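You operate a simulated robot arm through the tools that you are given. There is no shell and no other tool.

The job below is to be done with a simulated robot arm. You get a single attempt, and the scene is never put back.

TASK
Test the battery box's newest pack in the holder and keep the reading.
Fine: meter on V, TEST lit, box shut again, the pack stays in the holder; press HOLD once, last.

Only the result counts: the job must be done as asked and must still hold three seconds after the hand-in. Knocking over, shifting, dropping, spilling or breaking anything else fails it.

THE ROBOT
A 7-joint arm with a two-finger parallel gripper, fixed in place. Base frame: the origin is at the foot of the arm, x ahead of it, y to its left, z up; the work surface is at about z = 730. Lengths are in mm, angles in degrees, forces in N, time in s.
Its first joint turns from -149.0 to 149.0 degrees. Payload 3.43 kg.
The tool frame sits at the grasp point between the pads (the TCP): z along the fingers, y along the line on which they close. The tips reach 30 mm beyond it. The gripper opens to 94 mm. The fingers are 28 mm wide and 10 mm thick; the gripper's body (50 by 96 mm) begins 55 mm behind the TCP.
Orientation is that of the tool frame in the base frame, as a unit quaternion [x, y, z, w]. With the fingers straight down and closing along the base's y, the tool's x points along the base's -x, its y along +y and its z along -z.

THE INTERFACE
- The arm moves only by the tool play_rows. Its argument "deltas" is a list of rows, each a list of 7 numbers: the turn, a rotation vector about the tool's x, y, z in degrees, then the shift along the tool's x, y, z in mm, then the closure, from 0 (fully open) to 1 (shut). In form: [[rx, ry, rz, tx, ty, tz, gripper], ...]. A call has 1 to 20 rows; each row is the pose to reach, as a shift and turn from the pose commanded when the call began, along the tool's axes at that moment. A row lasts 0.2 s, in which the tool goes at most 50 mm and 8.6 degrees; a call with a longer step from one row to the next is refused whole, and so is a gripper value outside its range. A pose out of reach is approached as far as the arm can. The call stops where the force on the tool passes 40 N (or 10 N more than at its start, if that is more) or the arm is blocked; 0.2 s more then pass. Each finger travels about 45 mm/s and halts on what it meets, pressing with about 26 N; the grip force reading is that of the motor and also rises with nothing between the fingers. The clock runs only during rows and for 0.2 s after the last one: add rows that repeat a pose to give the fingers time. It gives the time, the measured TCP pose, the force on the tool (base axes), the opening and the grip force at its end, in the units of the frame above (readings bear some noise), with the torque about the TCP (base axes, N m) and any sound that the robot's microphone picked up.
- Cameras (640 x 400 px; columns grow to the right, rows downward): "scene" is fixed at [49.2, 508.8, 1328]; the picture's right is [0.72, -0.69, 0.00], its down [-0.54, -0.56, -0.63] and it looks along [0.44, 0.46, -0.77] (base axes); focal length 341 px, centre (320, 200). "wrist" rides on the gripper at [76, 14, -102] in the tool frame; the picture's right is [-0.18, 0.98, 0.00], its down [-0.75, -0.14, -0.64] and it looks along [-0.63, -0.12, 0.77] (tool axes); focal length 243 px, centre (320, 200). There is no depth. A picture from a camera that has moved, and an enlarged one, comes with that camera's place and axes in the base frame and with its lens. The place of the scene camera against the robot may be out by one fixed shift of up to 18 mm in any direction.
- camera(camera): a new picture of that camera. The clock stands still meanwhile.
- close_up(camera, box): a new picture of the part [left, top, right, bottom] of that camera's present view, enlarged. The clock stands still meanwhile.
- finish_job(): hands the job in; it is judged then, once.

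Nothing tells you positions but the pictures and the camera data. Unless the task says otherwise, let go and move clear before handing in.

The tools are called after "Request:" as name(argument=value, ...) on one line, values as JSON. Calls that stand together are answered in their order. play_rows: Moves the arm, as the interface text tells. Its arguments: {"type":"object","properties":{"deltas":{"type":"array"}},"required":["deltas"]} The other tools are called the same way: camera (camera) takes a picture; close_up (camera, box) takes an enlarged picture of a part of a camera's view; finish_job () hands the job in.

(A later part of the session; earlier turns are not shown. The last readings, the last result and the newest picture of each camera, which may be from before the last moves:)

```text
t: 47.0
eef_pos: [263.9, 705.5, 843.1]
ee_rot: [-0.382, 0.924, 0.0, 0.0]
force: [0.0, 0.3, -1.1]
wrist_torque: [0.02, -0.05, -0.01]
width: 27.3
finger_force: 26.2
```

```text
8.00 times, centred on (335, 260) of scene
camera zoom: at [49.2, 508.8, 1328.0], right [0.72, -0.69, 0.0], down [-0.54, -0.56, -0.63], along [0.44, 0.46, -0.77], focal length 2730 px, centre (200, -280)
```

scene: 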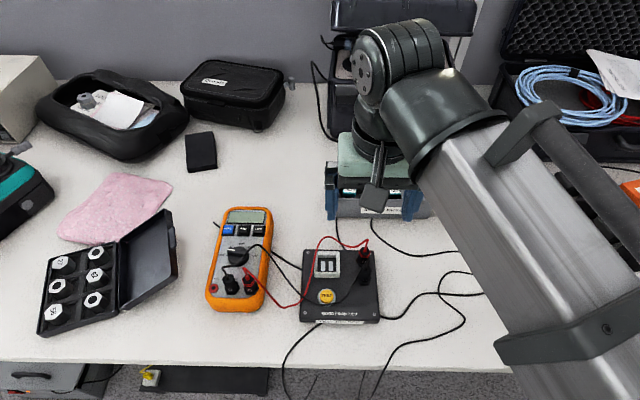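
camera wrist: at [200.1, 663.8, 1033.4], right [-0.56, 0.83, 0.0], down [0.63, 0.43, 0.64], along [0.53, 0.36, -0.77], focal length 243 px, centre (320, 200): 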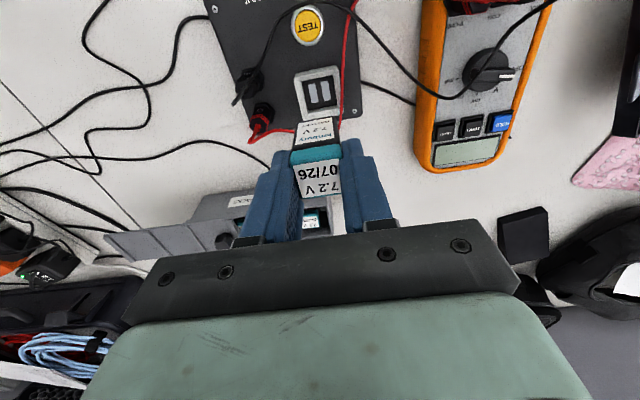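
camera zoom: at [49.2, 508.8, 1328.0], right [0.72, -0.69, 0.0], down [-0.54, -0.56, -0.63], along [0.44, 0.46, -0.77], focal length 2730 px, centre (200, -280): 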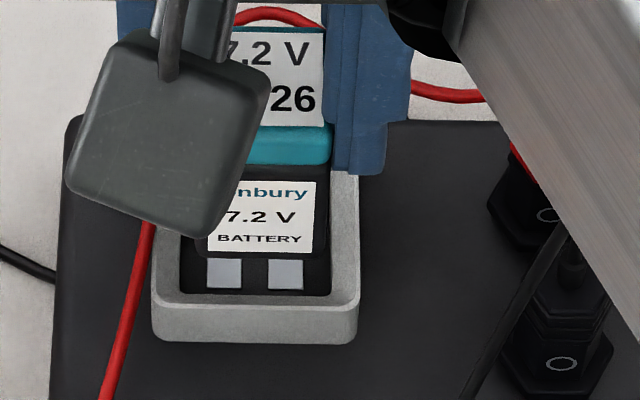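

The pack sits slightly forward of the pocket's centre. I'll correct by about 2 mm back and 0.7 mm left, then lower to just above the rim.

Request:
play_rows(deltas=[[0, 0, 0, -1.1, 0.4, 0, 1], [0, 0, 0, -2.2, 0.7, 3, 1], [0, 0, 0, -2.2, 0.7, 7, 1], [0, 0, 0, -2.2, 0.7, 10, 1], [0, 0, 0, -2.2, 0.7, 10, 1]])

Request:
close_up(camera="wrist", box=[290, 85, 370, 165])

Request:
close_up(camera="scene", box=[315, 235, 355, 285])

```text
t: 48.2
eef_pos: [266.3, 706.6, 834.5]
ee_rot: [-0.383, 0.924, 0.0, 0.0]
force: [-0.4, -0.3, -0.9]
wrist_torque: [0.03, 0.0, 0.05]
width: 27.2
finger_force: 26.0
```

```text
5.00 times, centred on (330, 125) of wrist
camera zoom: at [201.1, 663.2, 937.1], right [-0.56, 0.83, 0.0], down [0.63, 0.43, 0.64], along [0.53, 0.36, -0.77], focal length 1213 px, centre (270, 575)
```

zoom: 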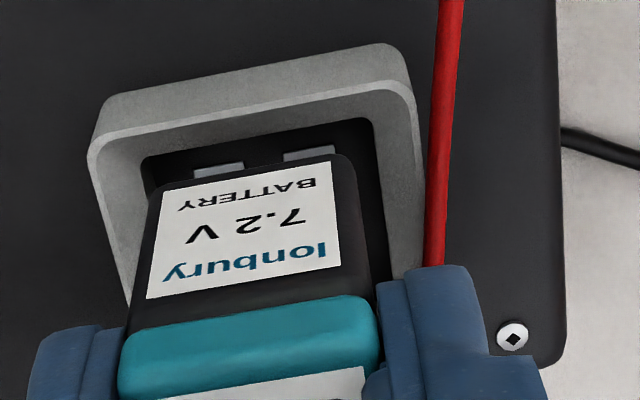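

```text
8.00 times, centred on (335, 260) of scene
camera zoom: at [49.2, 508.8, 1328.0], right [0.72, -0.69, 0.0], down [-0.54, -0.56, -0.63], along [0.44, 0.46, -0.77], focal length 2730 px, centre (200, -280)
```

zoom: 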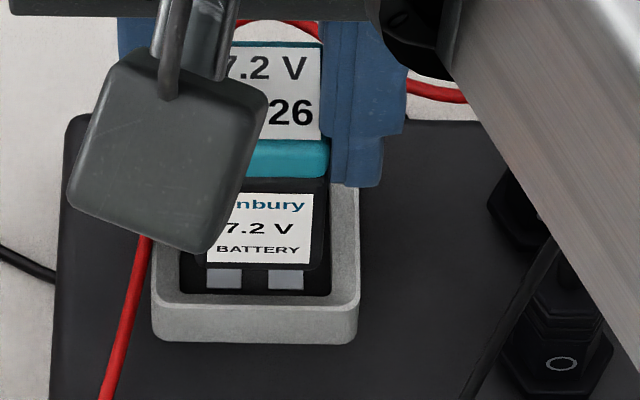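

Request:
play_rows(deltas=[[0, 0, 0, 0.5, 0, 2, 1], [0, 0, 0, 0.6, 0, 5, 1], [0, 0, 0, 0.6, 0, 8, 1], [0, 0, 0, 0.6, 0, 11, 1], [0, 0, 0, 0.6, 0, 11, 1]])

Request:
close_up(camera="wrist", box=[290, 85, 370, 165])

Request:
close_up(camera="scene", box=[315, 235, 355, 285])

```text
t: 49.4
eef_pos: [266.2, 706.9, 823.0]
ee_rot: [-0.383, 0.924, 0.001, 0.001]
force: [3.7, 3.3, 8.1]
wrist_torque: [0.1, -0.1, 0.01]
width: 27.3
finger_force: 26.3
```

```text
5.00 times, centred on (330, 125) of wrist
camera zoom: at [200.1, 663.3, 926.4], right [-0.56, 0.83, 0.0], down [0.63, 0.43, 0.64], along [0.53, 0.36, -0.77], focal length 1213 px, centre (270, 575)
```

zoom: 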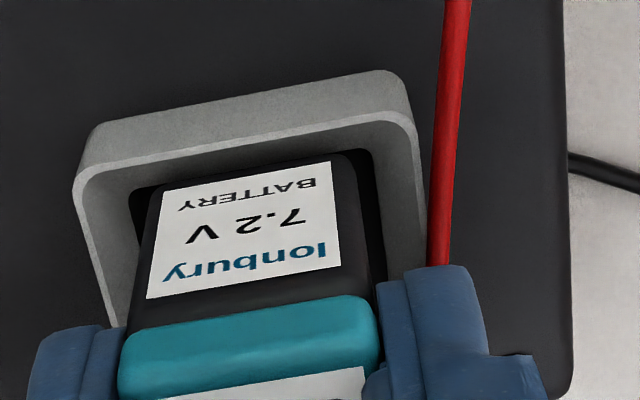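

```text
8.00 times, centred on (335, 260) of scene
camera zoom: at [49.2, 508.8, 1328.0], right [0.72, -0.69, 0.0], down [-0.54, -0.56, -0.63], along [0.44, 0.46, -0.77], focal length 2730 px, centre (200, -280)
```

zoom: 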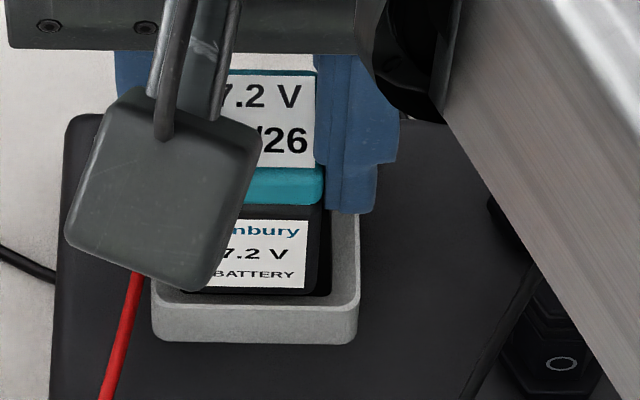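

There is contact, with about 8 N up. The pack is well inside the pocket, near the floor. I'll go down 2 mm more and watch the force to tell the floor from an edge.

Request:
play_rows(deltas=[[0, 0, 0, 0, 0, 1, 1], [0, 0, 0, 0, 0, 2, 1], [0, 0, 0, 0, 0, 2, 1]])

Request:
close_up(camera="wrist", box=[280, 75, 370, 215])

```text
t: 50.2
eef_pos: [265.1, 706.2, 818.4]
ee_rot: [-0.383, 0.924, -0.001, -0.002]
force: [5.3, 6.7, -0.6]
wrist_torque: [0.45, -0.46, 0.13]
width: 27.4
finger_force: 25.6
```

```text
2.86 times, centred on (325, 145) of wrist
camera zoom: at [200.5, 663.2, 922.8], right [-0.57, 0.82, 0.0], down [0.63, 0.44, 0.64], along [0.53, 0.36, -0.77], focal length 693 px, centre (306, 357)
```

zoom: 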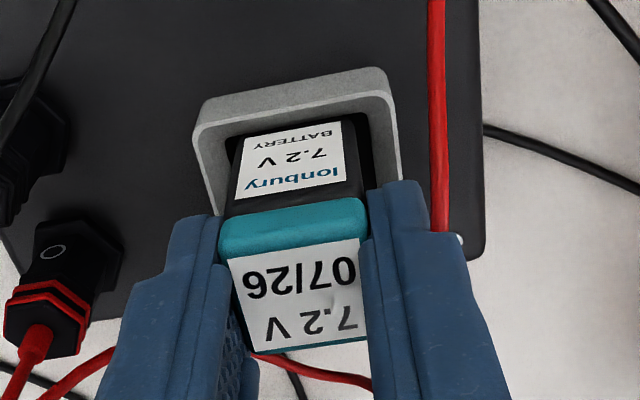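

The pack slipped into the pocket but is pressing on the front wall with about 8.5 N. I'll relieve that by shifting back about 2 mm.

Request:
play_rows(deltas=[[0, 0, 0, -1, 0, 0, 1], [0, 0, 0, -2, 0, 0, 1], [0, 0, 0, -2, 0, 0, 1]])

Request:
close_up(camera="wrist", box=[290, 75, 370, 165])

```text
t: 51.0
eef_pos: [266.9, 708.3, 820.1]
ee_rot: [-0.382, 0.924, 0.0, 0.0]
force: [0.6, -0.9, -0.6]
wrist_torque: [-0.01, 0.0, -0.01]
width: 27.3
finger_force: 25.6
```

```text
4.44 times, centred on (330, 120) of wrist
camera zoom: at [201.7, 664.9, 923.8], right [-0.56, 0.83, 0.0], down [0.63, 0.43, 0.64], along [0.53, 0.36, -0.77], focal length 1078 px, centre (276, 556)
```

zoom: 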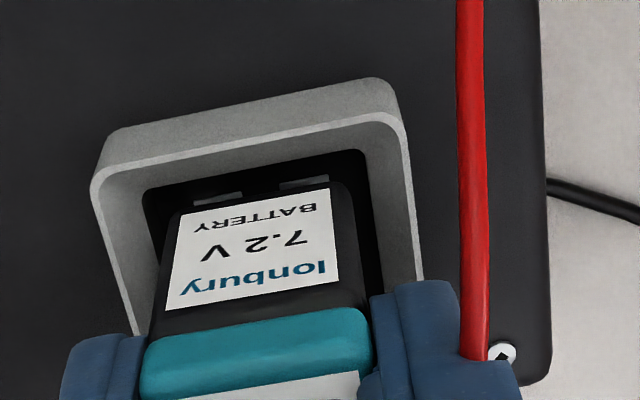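

Forces are back to zero and the pack is inside the opening with gaps on its sides. I'll continue down slowly in small steps, checking the forces.

Request:
play_rows(deltas=[[0, 0, 0, 0, 0, 1, 1], [0, 0, 0, 0, 0, 2, 1], [0, 0, 0, 0, 0, 2, 1]])

Request:
close_up(camera="wrist", box=[290, 75, 370, 165])

Request:
close_up(camera="scene", box=[315, 235, 355, 285])

```text
t: 51.8
eef_pos: [267.5, 708.4, 819.0]
ee_rot: [-0.382, 0.924, 0.0, 0.0]
force: [-0.3, 0.1, -1.1]
wrist_torque: [0.0, -0.02, 0.0]
width: 27.6
finger_force: 25.5
```

```text
4.44 times, centred on (330, 120) of wrist
camera zoom: at [202.3, 664.6, 922.1], right [-0.56, 0.83, 0.0], down [0.63, 0.43, 0.64], along [0.53, 0.36, -0.77], focal length 1078 px, centre (276, 556)
```

zoom: 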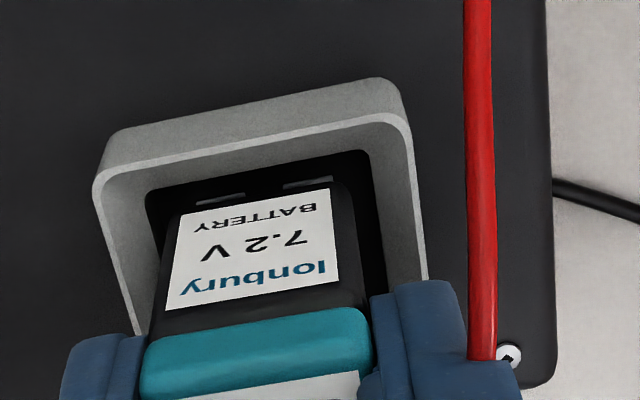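

```text
8.00 times, centred on (335, 260) of scene
camera zoom: at [49.2, 508.8, 1328.0], right [0.72, -0.69, 0.0], down [-0.54, -0.56, -0.63], along [0.44, 0.46, -0.77], focal length 2730 px, centre (200, -280)
```

zoom: 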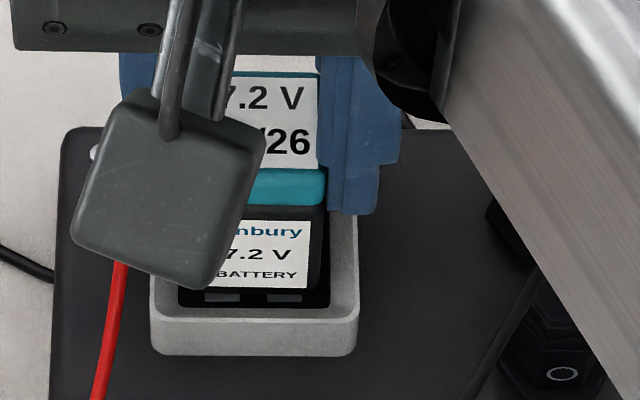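

Comparing the scene crops shows that the first contact nudged the holder about 3 mm forward, so it is free-standing. The pack bottom must be about 54–55 mm below the TCP. The pack is inside the pocket now, so I'll lower further for a firm engagement and then ease the holder back.

Request:
play_rows(deltas=[[0, 0, 0, 0.6, 0, 1.5, 1], [0, 0, 0, 1, 0, 3, 1], [0, 0, 0, 1, 0, 4.5, 1], [0, 0, 0, 1, 0, 6, 1], [0, 0, 0, 1, 0, 6, 1]])

Request:
close_up(camera="scene", box=[280, 220, 400, 340])

Request:
close_up(camera="wrist", box=[290, 75, 370, 165])

```text
t: 53.0
eef_pos: [266.4, 707.7, 811.5]
ee_rot: [-0.382, 0.924, 0.0, 0.0]
force: [-0.9, 0.0, -0.5]
wrist_torque: [-0.01, -0.03, 0.03]
width: 27.2
finger_force: 26.2
```

```text
3.33 times, centred on (340, 280) of scene
camera zoom: at [49.2, 508.8, 1328.0], right [0.72, -0.69, 0.0], down [-0.54, -0.56, -0.63], along [0.44, 0.46, -0.77], focal length 1137 px, centre (253, -67)
```

zoom: 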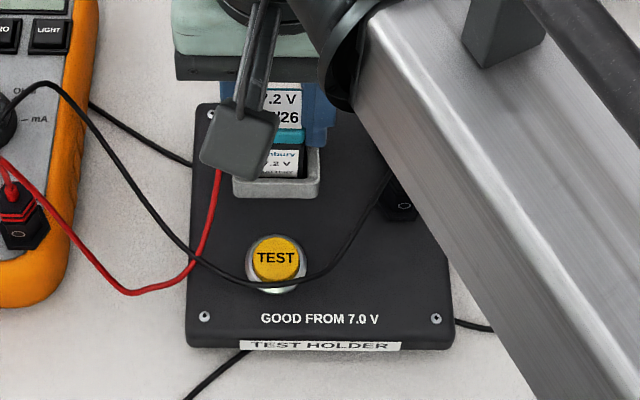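

```text
4.44 times, centred on (330, 120) of wrist
camera zoom: at [201.5, 664.0, 915.7], right [-0.56, 0.83, 0.0], down [0.63, 0.43, 0.64], along [0.53, 0.36, -0.77], focal length 1078 px, centre (276, 556)
```

zoom: 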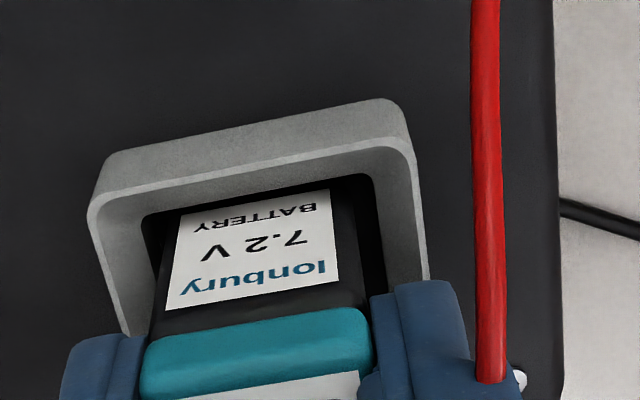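

The holder sits about 3.3 mm forward of its original place, judging by the screws and text in the same crop. With the pack well engaged in the pocket, I'll push gently back to restore it.

Request:
play_rows(deltas=[[0, 0, 0, -1, 0, 0, 1], [0, 0, 0, -2, 0, 0, 1], [0, 0, 0, -3, 0, 0, 1], [0, 0, 0, -4, 0, 0, 1], [0, 0, 0, -4, 0, 0, 1]])

Request:
close_up(camera="scene", box=[280, 220, 400, 340])

```text
t: 54.2
eef_pos: [267.7, 709.6, 812.5]
ee_rot: [-0.383, 0.924, -0.001, -0.001]
force: [-1.0, -0.5, -1.6]
wrist_torque: [-0.09, 0.04, 0.02]
width: 27.2
finger_force: 25.7
```

```text
3.33 times, centred on (340, 280) of scene
camera zoom: at [49.2, 508.8, 1328.0], right [0.72, -0.69, 0.0], down [-0.54, -0.56, -0.63], along [0.44, 0.46, -0.77], focal length 1137 px, centre (253, -67)
```

zoom: 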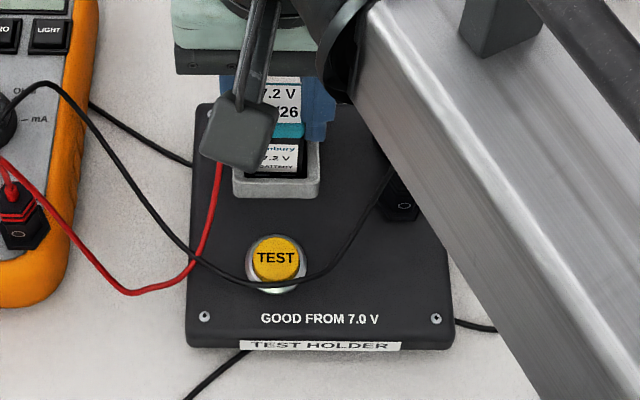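

Request:
play_rows(deltas=[[0, 0, 0, -1, 0, 0, 1], [0, 0, 0, -2, 0, 0, 1], [0, 0, 0, -3, 0, 0, 1], [0, 0, 0, -3, 0, 0, 1]])

Request:
close_up(camera="scene", box=[280, 220, 400, 340])

```text
t: 55.2
eef_pos: [269.3, 712.7, 811.6]
ee_rot: [-0.383, 0.924, 0.0, 0.0]
force: [-6.3, -5.4, 1.0]
wrist_torque: [-0.34, 0.29, -0.11]
width: 27.1
finger_force: 25.8
```

```text
3.33 times, centred on (340, 280) of scene
camera zoom: at [49.2, 508.8, 1328.0], right [0.72, -0.69, 0.0], down [-0.54, -0.56, -0.63], along [0.44, 0.46, -0.77], focal length 1137 px, centre (253, -67)
```

zoom: 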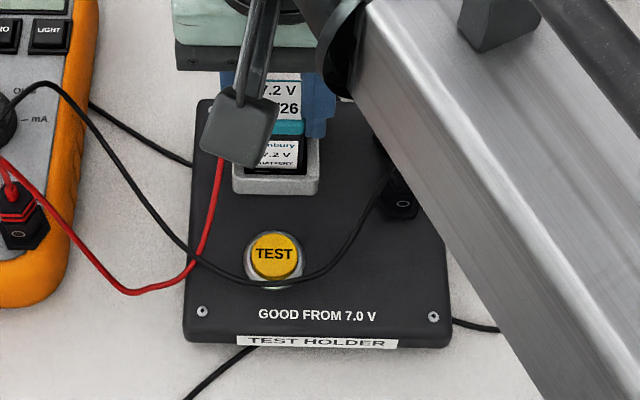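

Nearly restored, with about 1 mm remaining. One more millimetre back, then I'll recentre the pack in the pocket and lower to the floor.

Request:
play_rows(deltas=[[0, 0, 0, -1, -0.5, 0, 1], [0, 0, 0, -1.2, -0.5, 0, 1], [0, 0, 0, 0, -0.5, 0, 1], [0, 0, 0, 1.5, -0.5, 0, 1], [0, 0, 0, 2.5, -0.5, 0, 1], [0, 0, 0, 2.5, -0.5, 0, 1]])

Request:
close_up(camera="scene", box=[280, 220, 400, 340])

Request:
close_up(camera="wrist", box=[290, 75, 370, 165])

```text
t: 56.6
eef_pos: [270.7, 711.7, 810.9]
ee_rot: [-0.383, 0.924, 0.0, -0.001]
force: [-0.1, -0.3, -0.3]
wrist_torque: [0.01, -0.03, -0.01]
width: 27.4
finger_force: 25.6
```

```text
3.33 times, centred on (340, 280) of scene
camera zoom: at [49.2, 508.8, 1328.0], right [0.72, -0.69, 0.0], down [-0.54, -0.56, -0.63], along [0.44, 0.46, -0.77], focal length 1137 px, centre (253, -67)
```

zoom: 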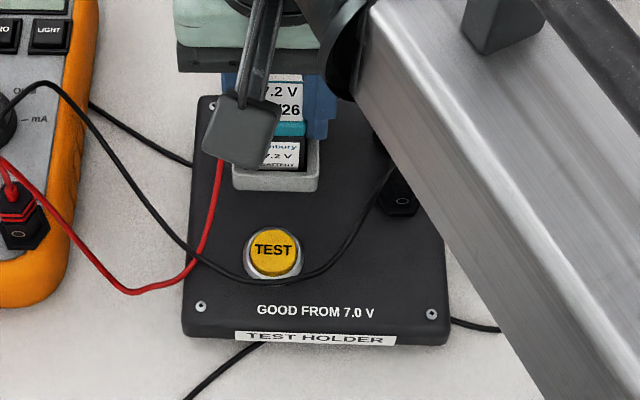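

```text
4.44 times, centred on (330, 120) of wrist
camera zoom: at [205.0, 666.6, 915.9], right [-0.56, 0.83, 0.0], down [0.63, 0.43, 0.64], along [0.53, 0.36, -0.77], focal length 1078 px, centre (276, 556)
```

zoom: 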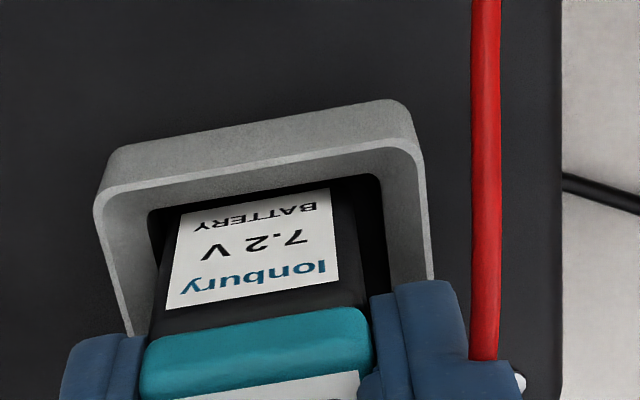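

The holder is back within about 1.5 mm of its original spot. Now I'll lower the last couple of millimetres to the pocket floor.

Request:
play_rows(deltas=[[0, 0, 0, 0, 0, 1, 1], [0, 0, 0, 0, 0, 2, 1], [0, 0, 0, 0, 0, 2, 1]])

Request:
close_up(camera="scene", box=[300, 220, 380, 290])

```text
t: 57.4
eef_pos: [268.9, 710.2, 810.8]
ee_rot: [-0.382, 0.924, 0.0, 0.0]
force: [0.6, -1.8, 8.8]
wrist_torque: [-0.1, -0.07, 0.01]
width: 27.1
finger_force: 26.2
```

```text
5.71 times, centred on (340, 255) of scene
camera zoom: at [49.2, 508.8, 1328.0], right [0.72, -0.69, 0.0], down [-0.54, -0.56, -0.63], along [0.44, 0.46, -0.77], focal length 1950 px, centre (206, -114)
```

zoom: 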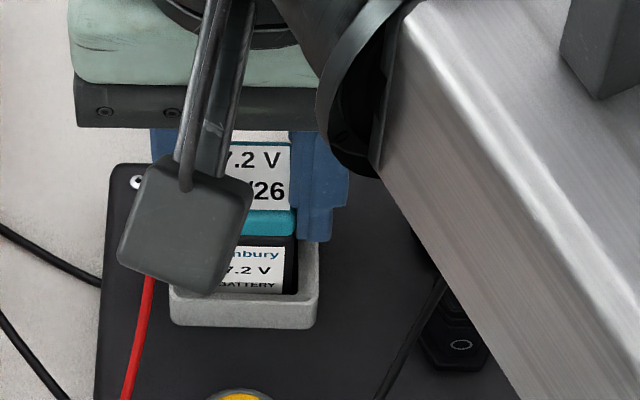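

The pack rests on the pocket floor, with about 9 N up. I'll ease off the pressure, open the fingers just enough, and rise.

Request:
play_rows(deltas=[[0, 0, 0, 0, 0, -1.5, 1], [0, 0, 0, 0, 0, -1.5, 0.68], [0, 0, 0, 0, 0, -1.5, 0.64], [0, 0, 0, 0, 0, -1.5, 0.62], [0, 0, 0, 0, 0, -1.5, 0.62]])

Request:
close_up(camera="wrist", box=[270, 75, 390, 225])

Request:
close_up(camera="scene", box=[280, 220, 400, 340])

```text
t: 58.6
eef_pos: [268.6, 710.8, 811.6]
ee_rot: [-0.382, 0.924, 0.001, -0.001]
force: [-0.2, -1.1, -0.9]
wrist_torque: [0.0, -0.02, 0.0]
width: 35.7
finger_force: 0.2
```

```text
2.67 times, centred on (330, 150) of wrist
camera zoom: at [204.3, 666.7, 915.3], right [-0.56, 0.83, 0.0], down [0.63, 0.43, 0.64], along [0.53, 0.36, -0.77], focal length 647 px, centre (293, 333)
```

zoom: 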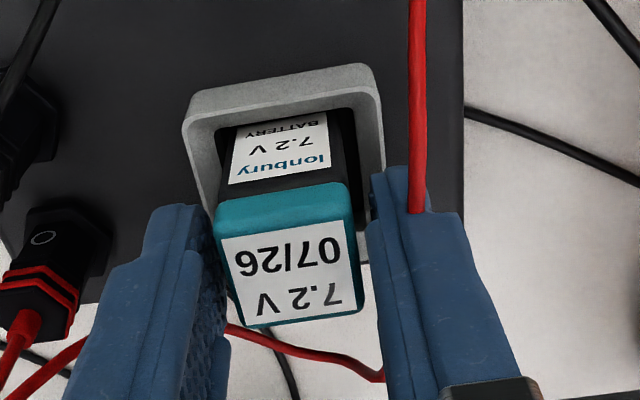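

```text
3.33 times, centred on (340, 280) of scene
camera zoom: at [49.2, 508.8, 1328.0], right [0.72, -0.69, 0.0], down [-0.54, -0.56, -0.63], along [0.44, 0.46, -0.77], focal length 1137 px, centre (253, -67)
```

zoom: 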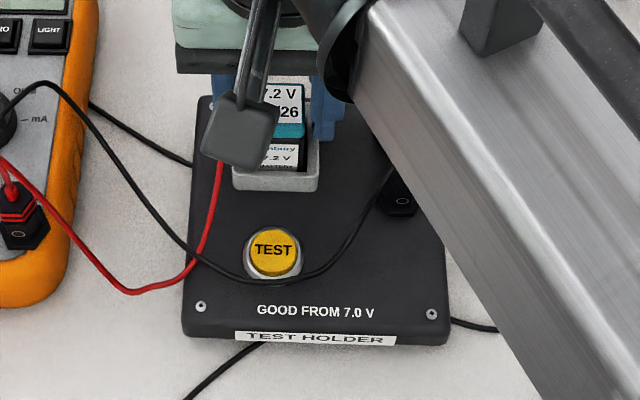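

The pack stands free in the pocket, and the holder did not move. Rising straight up.

Request:
play_rows(deltas=[[0, 0, 0, 0, 0, -5, 0.62], [0, 0, 0, 0, 0, -15, 0.62], [0, 0, 0, 0, 0, -35, 0.62], [0, 0, 0, 0, 0, -70, 0.62], [0, 0, 0, 0, 0, -110, 0.62], [0, 0, 0, 0, 0, -110, 0.62]])

Request:
camera(camera="wrist")

Request:
close_up(camera="scene", box=[280, 220, 400, 340])

```text
t: 60.0
eef_pos: [268.8, 711.6, 923.9]
ee_rot: [-0.383, 0.924, 0.0, 0.0]
force: [-0.3, -0.7, -0.2]
wrist_torque: [0.01, -0.01, 0.0]
width: 35.9
finger_force: 0.1
```

```text
taken
camera wrist: at [203.6, 667.8, 1026.4], right [-0.56, 0.83, 0.0], down [0.63, 0.43, 0.64], along [0.53, 0.36, -0.77], focal length 243 px, centre (320, 200)
```

wrist: 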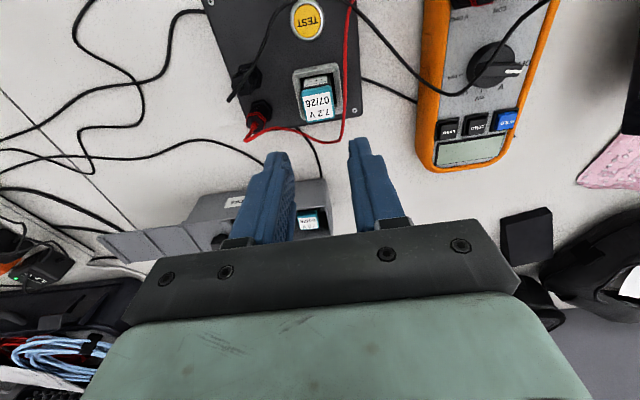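

```text
3.33 times, centred on (340, 280) of scene
camera zoom: at [49.2, 508.8, 1328.0], right [0.72, -0.69, 0.0], down [-0.54, -0.56, -0.63], along [0.44, 0.46, -0.77], focal length 1137 px, centre (253, -67)
```

zoom: 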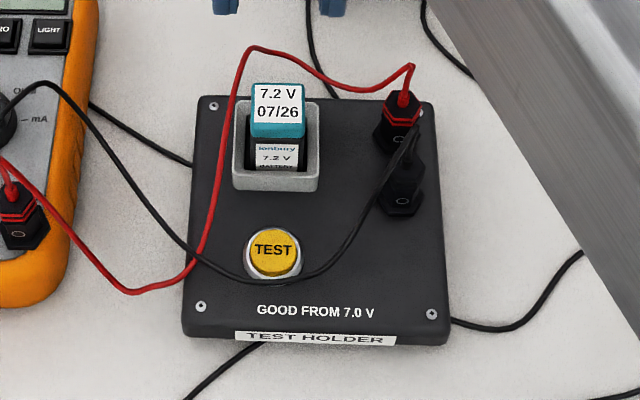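

Request:
close_up(camera="wrist", box=[280, 50, 350, 130])

Request:
close_up(camera="scene", box=[315, 230, 355, 290])

Request:
close_up(camera="scene", box=[315, 165, 435, 225])

```text
5.00 times, centred on (315, 90) of wrist
camera zoom: at [203.6, 667.8, 1026.4], right [-0.56, 0.83, 0.0], down [0.63, 0.43, 0.64], along [0.53, 0.36, -0.77], focal length 1213 px, centre (345, 750)
```

zoom: 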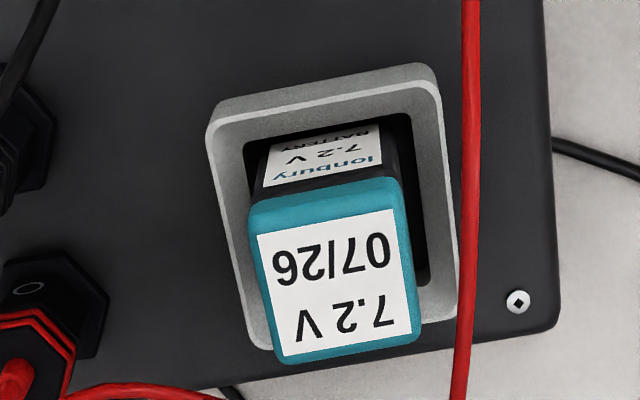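

```text
6.67 times, centred on (335, 260) of scene
camera zoom: at [49.2, 508.8, 1328.0], right [0.72, -0.69, 0.0], down [-0.54, -0.56, -0.63], along [0.44, 0.46, -0.77], focal length 2275 px, centre (220, -200)
```

zoom: 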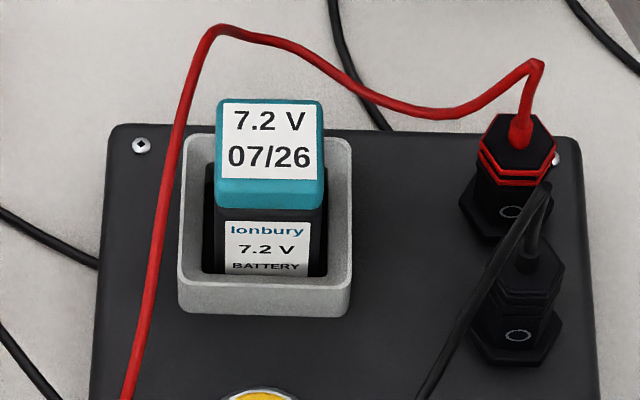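

```text
5.33 times, centred on (375, 195) of scene
camera zoom: at [49.2, 508.8, 1328.0], right [0.72, -0.69, 0.0], down [-0.54, -0.56, -0.63], along [0.44, 0.46, -0.77], focal length 1820 px, centre (27, 227)
```

zoom: 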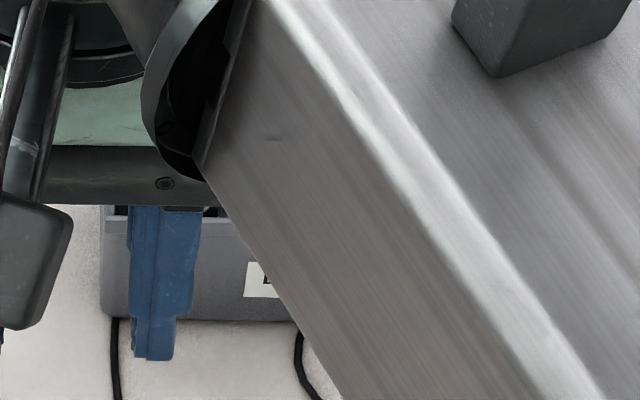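

The 07/26 pack is seated upright in the pocket. Next I close the box by bringing the closed fingers down just right of the knob and pushing the lid left.

Request:
play_rows(deltas=[[0, 0, 0, -26, -33, 0, 0.7], [0, 0, 0, -52, -65, 0, 0.8], [0, 0, 0, -78, -98, 0, 0.9], [0, 0, 0, -104, -130, 0, 1], [0, 0, 0, -130, -163, 0, 1], [0, 0, 0, -156.5, -195.2, 0, 1], [0, 0, 0, -156.5, -195.2, 35, 1], [0, 0, 0, -156.5, -195.2, 65, 1], [0, 0, 0, -156.5, -195.2, 80, 1], [0, 0, 0, -156.5, -195.2, 80, 1]])

Request:
camera(camera="wrist")

Request:
close_up(camera="scene", box=[320, 130, 500, 230])

```text
t: 62.2
eef_pos: [520.3, 681.9, 841.9]
ee_rot: [-0.382, 0.924, 0.0, 0.0]
force: [-0.3, 0.9, 0.2]
wrist_torque: [-0.01, 0.01, 0.02]
width: 0.2
finger_force: 25.8
```

```text
taken
camera wrist: at [454.2, 638.1, 944.8], right [-0.56, 0.83, 0.0], down [0.63, 0.43, 0.64], along [0.53, 0.36, -0.77], focal length 243 px, centre (320, 200)
```

wrist: 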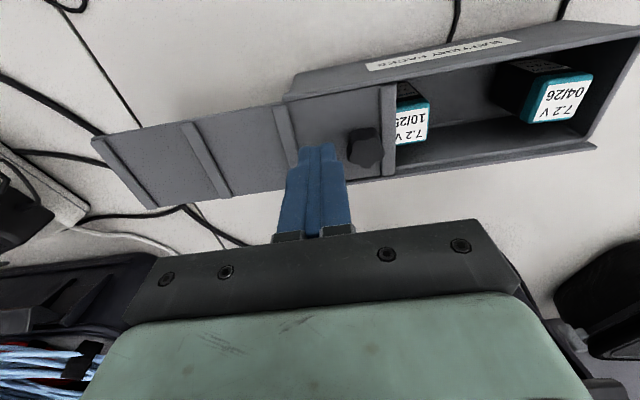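

```text
3.56 times, centred on (410, 180) of scene
camera zoom: at [49.2, 508.8, 1328.0], right [0.72, -0.69, 0.0], down [-0.54, -0.56, -0.63], along [0.44, 0.46, -0.77], focal length 1213 px, centre (0, 271)
```

zoom: 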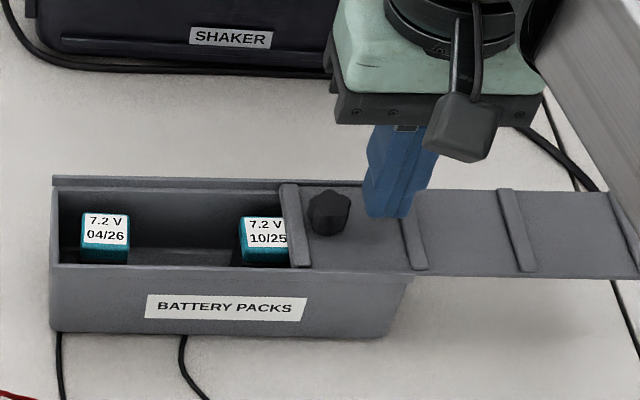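

Request:
play_rows(deltas=[[0, 0, 0, 0, 0, 4, 1], [0, 0, 0, 0, 0, 7.5, 1], [0, 0, 0, 0, 4, 7.5, 1], [0, 0, 0, 0, 9, 7.5, 1], [0, 0, 0, 0, 14, 7.5, 1], [0, 0, 0, 0, 19, 7.5, 1], [0, 0, 0, 0, 24, 7.5, 1], [0, 0, 0, 0, 29, 7.5, 1], [0, 0, 0, 0, 34, 7.5, 1], [0, 0, 0, 0, 39, 7.5, 1], [0, 0, 0, 0, 44, 7.5, 1], [0, 0, 0, 0, 49, 7.5, 1], [0, 0, 0, 0, 54, 7.5, 1], [0, 0, 0, 0, 59, 7.5, 1], [0, 0, 0, 0, 64, 7.5, 1]])

Request:
close_up(camera="scene", box=[320, 130, 500, 230])

Request:
camera(camera="wrist")

```text
t: 65.4
eef_pos: [472.1, 728.2, 834.9]
ee_rot: [-0.383, 0.924, 0.0, 0.0]
force: [1.8, 0.3, 0.1]
wrist_torque: [-0.01, -0.01, 0.0]
width: 0.0
finger_force: 26.1
```

```text
3.56 times, centred on (410, 180) of scene
camera zoom: at [49.2, 508.8, 1328.0], right [0.72, -0.69, 0.0], down [-0.54, -0.56, -0.63], along [0.44, 0.46, -0.77], focal length 1213 px, centre (0, 271)
```

zoom: 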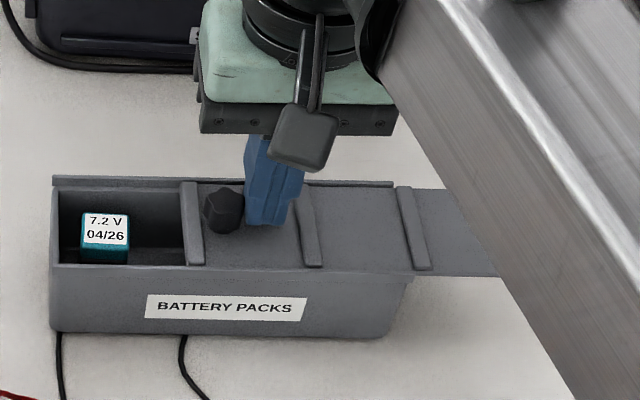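

```text
taken
camera wrist: at [407.2, 684.2, 937.9], right [-0.56, 0.83, 0.0], down [0.63, 0.43, 0.64], along [0.53, 0.36, -0.77], focal length 243 px, centre (320, 200)
```

wrist: 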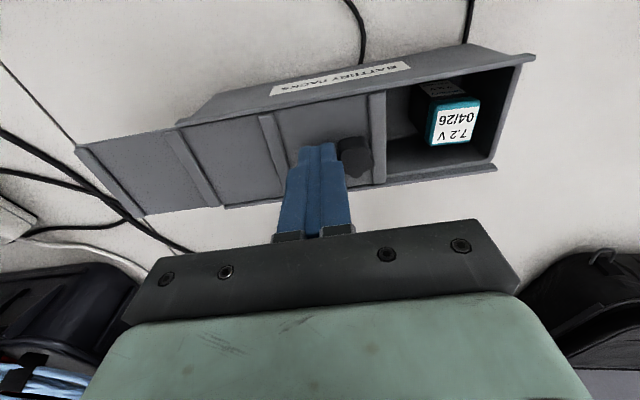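

Request:
play_rows(deltas=[[0, 0, 0, 0, 5, 0, 1], [0, 0, 0, 0, 10, 0, 1], [0, 0, 0, 0, 15, 0, 1], [0, 0, 0, 0, 20, 0, 1], [0, 0, 0, 0, 25, 0, 1], [0, 0, 0, 0, 30, 0, 1], [0, 0, 0, 0, 35, 0, 1], [0, 0, 0, 0, 40, 0, 1], [0, 0, 0, 0, 45, 0, 1], [0, 0, 0, 0, 50, 0, 1], [0, 0, 0, 0, 55, 0, 1], [0, 0, 0, 0, 60, 0, 1]])

Request:
close_up(camera="scene", box=[315, 165, 435, 225])

Request:
camera(camera="wrist")

```text
t: 68.0
eef_pos: [430.1, 770.5, 834.4]
ee_rot: [-0.383, 0.924, 0.0, 0.0]
force: [0.9, 1.0, -1.0]
wrist_torque: [-0.01, 0.01, 0.02]
width: 0.1
finger_force: 26.1
```

```text
5.33 times, centred on (375, 195) of scene
camera zoom: at [49.2, 508.8, 1328.0], right [0.72, -0.69, 0.0], down [-0.54, -0.56, -0.63], along [0.44, 0.46, -0.77], focal length 1820 px, centre (27, 227)
```

zoom: 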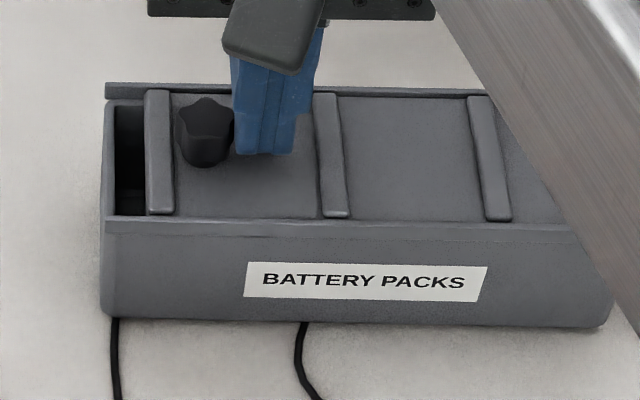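

```text
taken
camera wrist: at [365.7, 726.5, 937.8], right [-0.56, 0.83, 0.0], down [0.63, 0.43, 0.64], along [0.53, 0.36, -0.77], focal length 243 px, centre (320, 200)
```

wrist: 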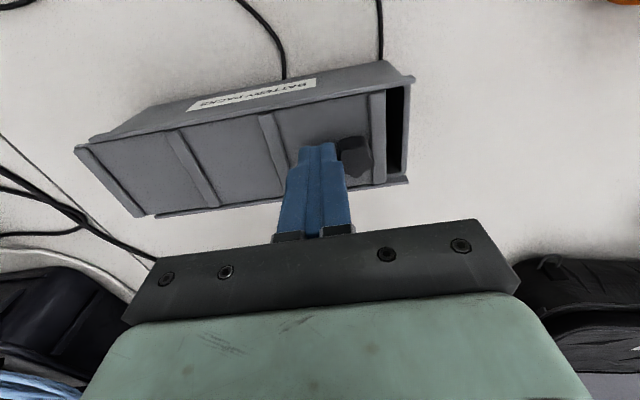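

The lid has about 15 mm left to close, and the box is about 21.5 mm right of its original spot. Continuing the same push will close the lid and then carry the box back.

Request:
play_rows(deltas=[[0, 0, 0, 0, 4, 0, 1], [0, 0, 0, 0, 8, 0, 1], [0, 0, 0, 0, 12, 0, 1], [0, 0, 0, 0, 15, 0, 1], [0, 0, 0, 0, 18, 0, 1], [0, 0, 0, 0, 21, 0, 1], [0, 0, 0, 0, 24, 0, 1], [0, 0, 0, 0, 24, 0, 1]])

Request:
close_up(camera="scene", box=[315, 165, 435, 225])

```text
t: 69.8
eef_pos: [413.7, 786.6, 835.0]
ee_rot: [-0.383, 0.924, 0.0, 0.001]
force: [3.5, -3.0, 1.5]
wrist_torque: [-0.04, -0.06, 0.01]
width: 0.0
finger_force: 25.4
```

```text
5.33 times, centred on (375, 195) of scene
camera zoom: at [49.2, 508.8, 1328.0], right [0.72, -0.69, 0.0], down [-0.54, -0.56, -0.63], along [0.44, 0.46, -0.77], focal length 1820 px, centre (27, 227)
```

zoom: 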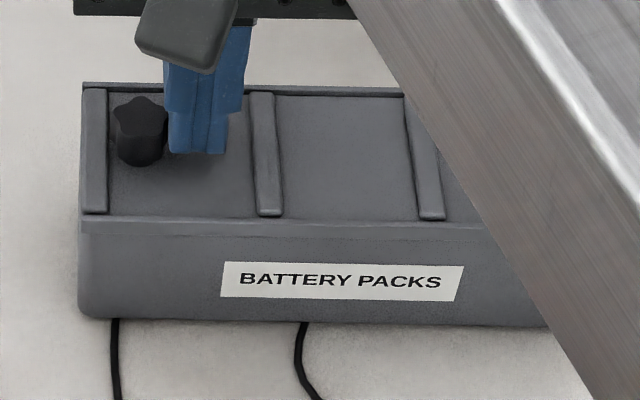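

The lid is closed and the box is now moving with it, with about 12.5 mm left to its original position.

Request:
play_rows(deltas=[[0, 0, 0, 0, 2, 0, 1], [0, 0, 0, 0, 4, 0, 1], [0, 0, 0, 0, 6, 0, 1], [0, 0, 0, 0, 8, 0, 1], [0, 0, 0, 0, 10, 0, 1], [0, 0, 0, 0, 11, 0, 1], [0, 0, 0, 0, 11, 0, 1]])

Request:
close_up(camera="scene", box=[315, 165, 435, 225])

```text
t: 71.4
eef_pos: [404.9, 795.0, 835.7]
ee_rot: [-0.382, 0.924, 0.0, 0.0]
force: [1.9, -2.4, 1.6]
wrist_torque: [-0.08, -0.05, 0.01]
width: 0.2
finger_force: 26.5
```

```text
5.33 times, centred on (375, 195) of scene
camera zoom: at [49.2, 508.8, 1328.0], right [0.72, -0.69, 0.0], down [-0.54, -0.56, -0.63], along [0.44, 0.46, -0.77], focal length 1820 px, centre (27, 227)
```

zoom: 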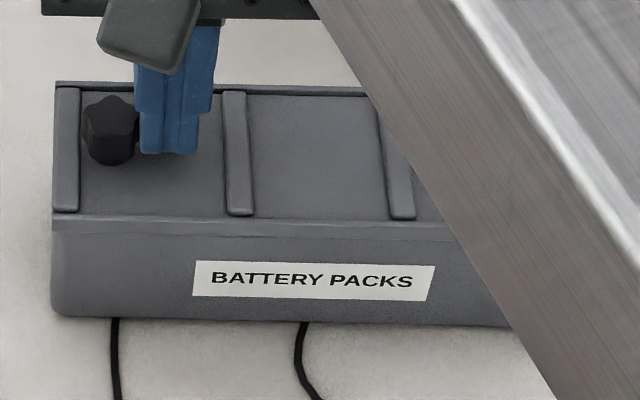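

Request:
play_rows(deltas=[[0, 0, 0, 0, 1, 0, 1], [0, 0, 0, 0, 1.8, 0, 1], [0, 0, 0, 0, 1.8, 0, 1], [0, 0, 0, 0, -1, 0, 1], [0, 0, 0, 0, -5, 0, 1], [0, 0, 0, 0, -5, -30, 1], [0, 0, 0, 0, -5, -75, 1], [0, 0, 0, 0, -5, -115, 1]])

Request:
close_up(camera="scene", box=[315, 165, 435, 225])

Request:
close_up(camera="wrist", box=[150, 0, 450, 190])

```text
t: 73.2
eef_pos: [409.9, 792.5, 951.7]
ee_rot: [-0.383, 0.924, -0.001, 0.001]
force: [0.0, -0.5, -0.6]
wrist_torque: [-0.01, 0.0, 0.01]
width: 0.2
finger_force: 25.8
```

```text
5.33 times, centred on (375, 195) of scene
camera zoom: at [49.2, 508.8, 1328.0], right [0.72, -0.69, 0.0], down [-0.54, -0.56, -0.63], along [0.44, 0.46, -0.77], focal length 1820 px, centre (27, 227)
```

zoom: 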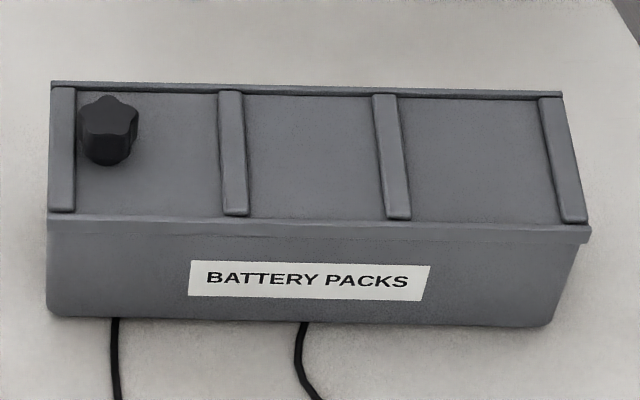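

```text
2.11 times, centred on (300, 95) of wrist
camera zoom: at [346.1, 748.7, 1055.1], right [-0.56, 0.83, 0.0], down [0.63, 0.43, 0.64], along [0.53, 0.36, -0.77], focal length 511 px, centre (362, 421)
```

zoom: 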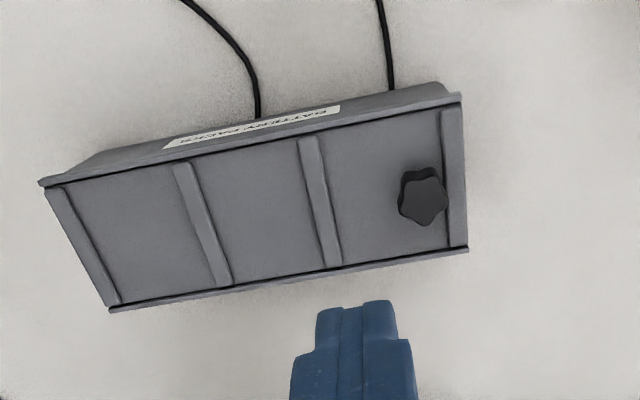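

The box is shut and matches its original picture almost exactly. Now to the meter dial: I'll rotate the wrist by -90° so the fingers will close across the dial's bar, and hover above it.

Request:
play_rows(deltas=[[0, 0, -8.2, 14, 18, 0, 1], [0, 0, -16.4, 28, 36, 0, 1], [0, 0, -24.6, 42, 54, 0, 1], [0, 0, -32.8, 56, 72, 0, 1], [0, 0, -41, 70, 90, 0, 1], [0, 0, -49.2, 84, 108, 0, 1], [0, 0, -57.4, 98, 126, 0, 1], [0, 0, -65.6, 112, 144, 0, 1], [0, 0, -73.8, 126, 162, 0, 1], [0, 0, -82, 140, 180, 5, 0.9], [0, 0, -90, 154.2, 198, 10, 0.8], [0, 0, -90, 154.2, 198, 10, 0.7]])

Request:
camera(camera="wrist")

Request:
close_up(camera="wrist", box=[240, 40, 400, 160])

Request:
camera(camera="scene")

```text
t: 75.8
eef_pos: [161.8, 822.3, 939.7]
ee_rot: [0.924, -0.383, 0.0, 0.0]
force: [-0.5, -0.3, -0.5]
wrist_torque: [0.0, 0.01, 0.0]
width: 28.5
finger_force: 0.1
```

```text
taken
camera wrist: at [204.6, 758.7, 1042.5], right [-0.82, -0.57, 0.0], down [-0.43, 0.63, 0.64], along [-0.36, 0.53, -0.77], focal length 243 px, centre (320, 200)
```

wrist: 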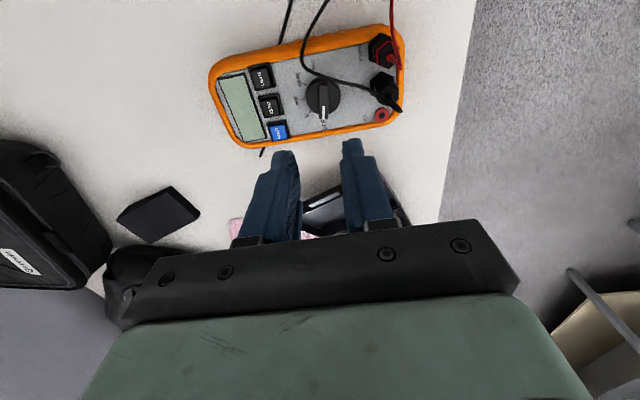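

```text
3.33 times, centred on (320, 100) of wrist
camera zoom: at [204.6, 758.7, 1042.5], right [-0.82, -0.57, 0.0], down [-0.43, 0.63, 0.64], along [-0.36, 0.53, -0.77], focal length 809 px, centre (320, 533)
```

zoom: 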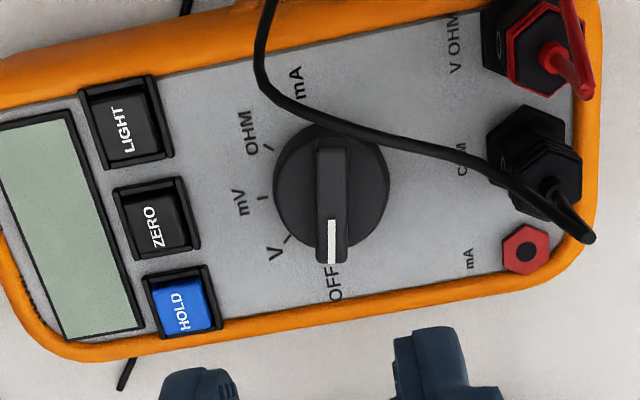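

```text
taken
```

scene: 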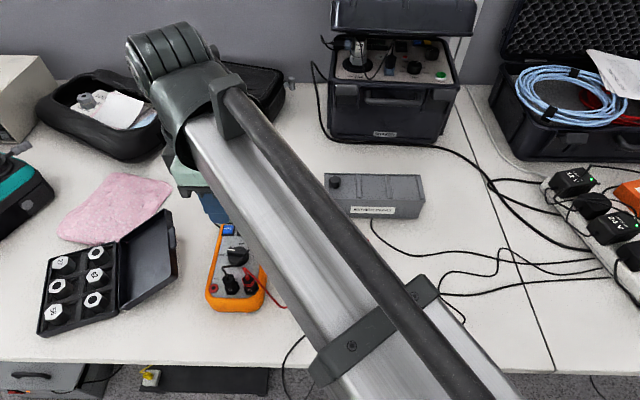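

The meter view is clear: the dial bar is about 9 mm wide with its top at z≈794 on an axis near (157, 823), and it points at OFF. I'll zoom in to measure the bar angle and lead clearance precisely.

Request:
close_up(camera="wrist", box=[295, 65, 355, 130])

Request:
close_up(camera="wrist", box=[200, 10, 420, 160])

```text
6.15 times, centred on (325, 98) of wrist
camera zoom: at [204.6, 758.7, 1042.5], right [-0.82, -0.57, 0.0], down [-0.43, 0.63, 0.64], along [-0.36, 0.53, -0.77], focal length 1493 px, centre (289, 831)
```

zoom: 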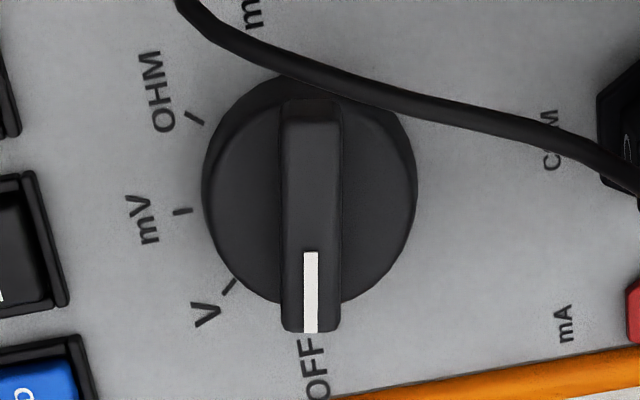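

```text
2.67 times, centred on (310, 85) of wrist
camera zoom: at [204.6, 758.7, 1042.5], right [-0.82, -0.57, 0.0], down [-0.43, 0.63, 0.64], along [-0.36, 0.53, -0.77], focal length 647 px, centre (347, 507)
```

zoom: 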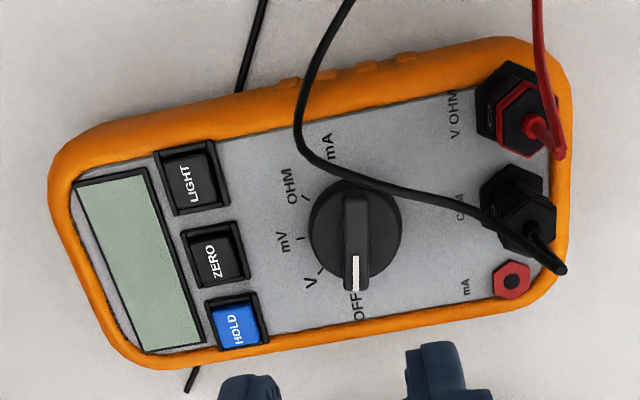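

The bar points at about 124° (OFF), and the positions are about 40° apart, so V is near 84°. I'll align the gripper across the bar by turning it +11°, centre on the axis, and hover just above.

Request:
play_rows(deltas=[[0, 0, 5.5, -2, 1, 25, 0.74], [0, 0, 11, -3.7, 2.3, 50, 0.74], [0, 0, 11, -3.7, 2.3, 75, 0.74], [0, 0, 11, -3.7, 2.3, 88, 0.74], [0, 0, 11, -3.7, 2.3, 88, 0.74]])

Request:
camera(camera="wrist")

Request:
close_up(camera="wrist", box=[250, 90, 390, 220])

Request:
close_up(camera="scene", box=[190, 170, 290, 320])

```text
t: 77.0
eef_pos: [155.7, 823.5, 850.7]
ee_rot: [0.883, -0.47, 0.001, -0.001]
force: [-0.3, 0.4, -0.6]
wrist_torque: [0.0, 0.03, 0.04]
width: 24.2
finger_force: 0.0
```

```text
taken
camera wrist: at [185.3, 752.7, 954.1], right [-0.92, -0.4, 0.0], down [-0.3, 0.7, 0.64], along [-0.25, 0.59, -0.77], focal length 243 px, centre (320, 200)
```

wrist: 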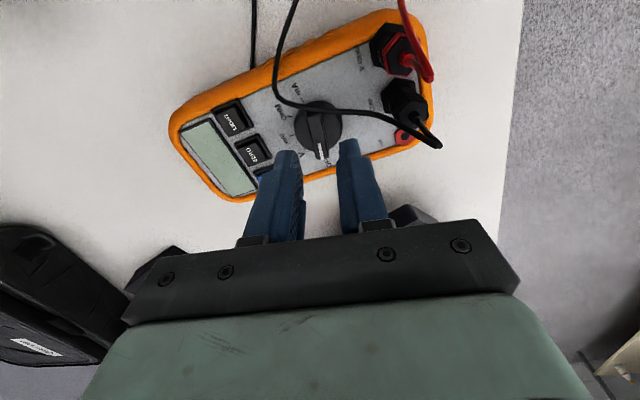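

```text
3.08 times, centred on (320, 155) of wrist
camera zoom: at [185.3, 752.7, 954.1], right [-0.92, -0.4, 0.0], down [-0.3, 0.7, 0.64], along [-0.25, 0.59, -0.77], focal length 746 px, centre (320, 338)
```

zoom: 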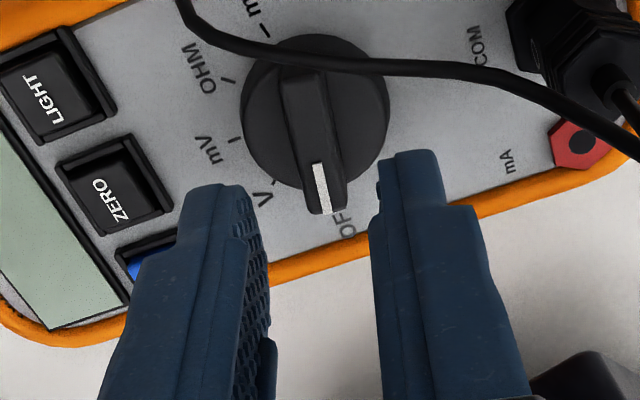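

```text
2.67 times, centred on (240, 245) of scene
camera zoom: at [49.2, 508.8, 1328.0], right [0.72, -0.69, 0.0], down [-0.54, -0.56, -0.63], along [0.44, 0.46, -0.77], focal length 910 px, centre (533, 80)
```

zoom: 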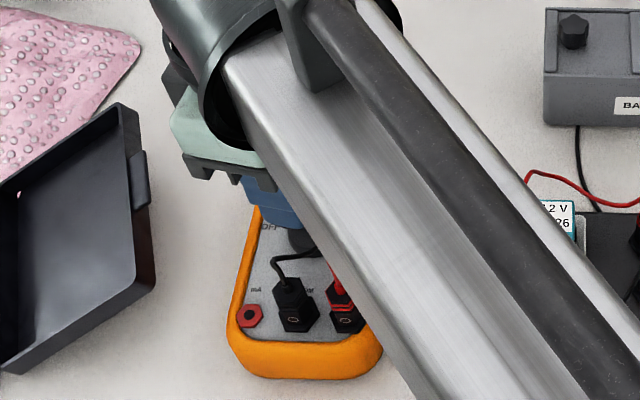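

The bar centre is within about 1.3 mm of the TCP. I'll apply a small correction and descend so the tips straddle the bar just above the dial disc.

Request:
play_rows(deltas=[[0, 0, 0, 0, -1.2, 12, 0.74], [0, 0, 0, 0, -1.2, 24, 0.74], [0, 0, 0, 0, -1.2, 32, 0.74], [0, 0, 0, 0, -1.2, 38, 0.74], [0, 0, 0, 0, -1.2, 38, 0.74]])

Request:
close_up(camera="wrist", box=[250, 90, 390, 220])

```text
t: 78.2
eef_pos: [157.4, 824.4, 815.1]
ee_rot: [0.883, -0.47, 0.0, -0.001]
force: [0.2, 0.8, 30.8]
wrist_torque: [-0.19, 0.09, 0.01]
width: 24.5
finger_force: 0.0
```

```text
3.08 times, centred on (320, 155) of wrist
camera zoom: at [187.2, 752.4, 918.8], right [-0.92, -0.4, 0.0], down [-0.3, 0.7, 0.64], along [-0.25, 0.59, -0.77], focal length 746 px, centre (320, 338)
```

zoom: 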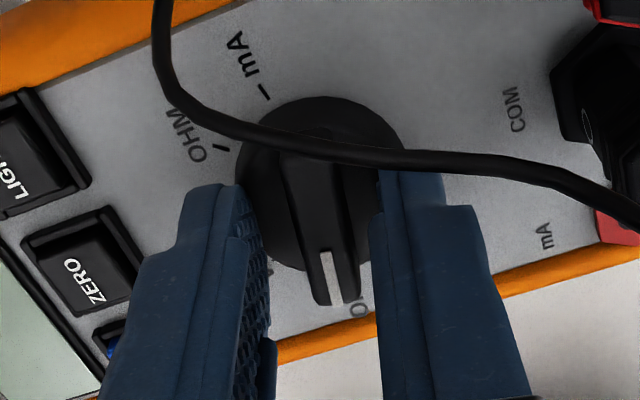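

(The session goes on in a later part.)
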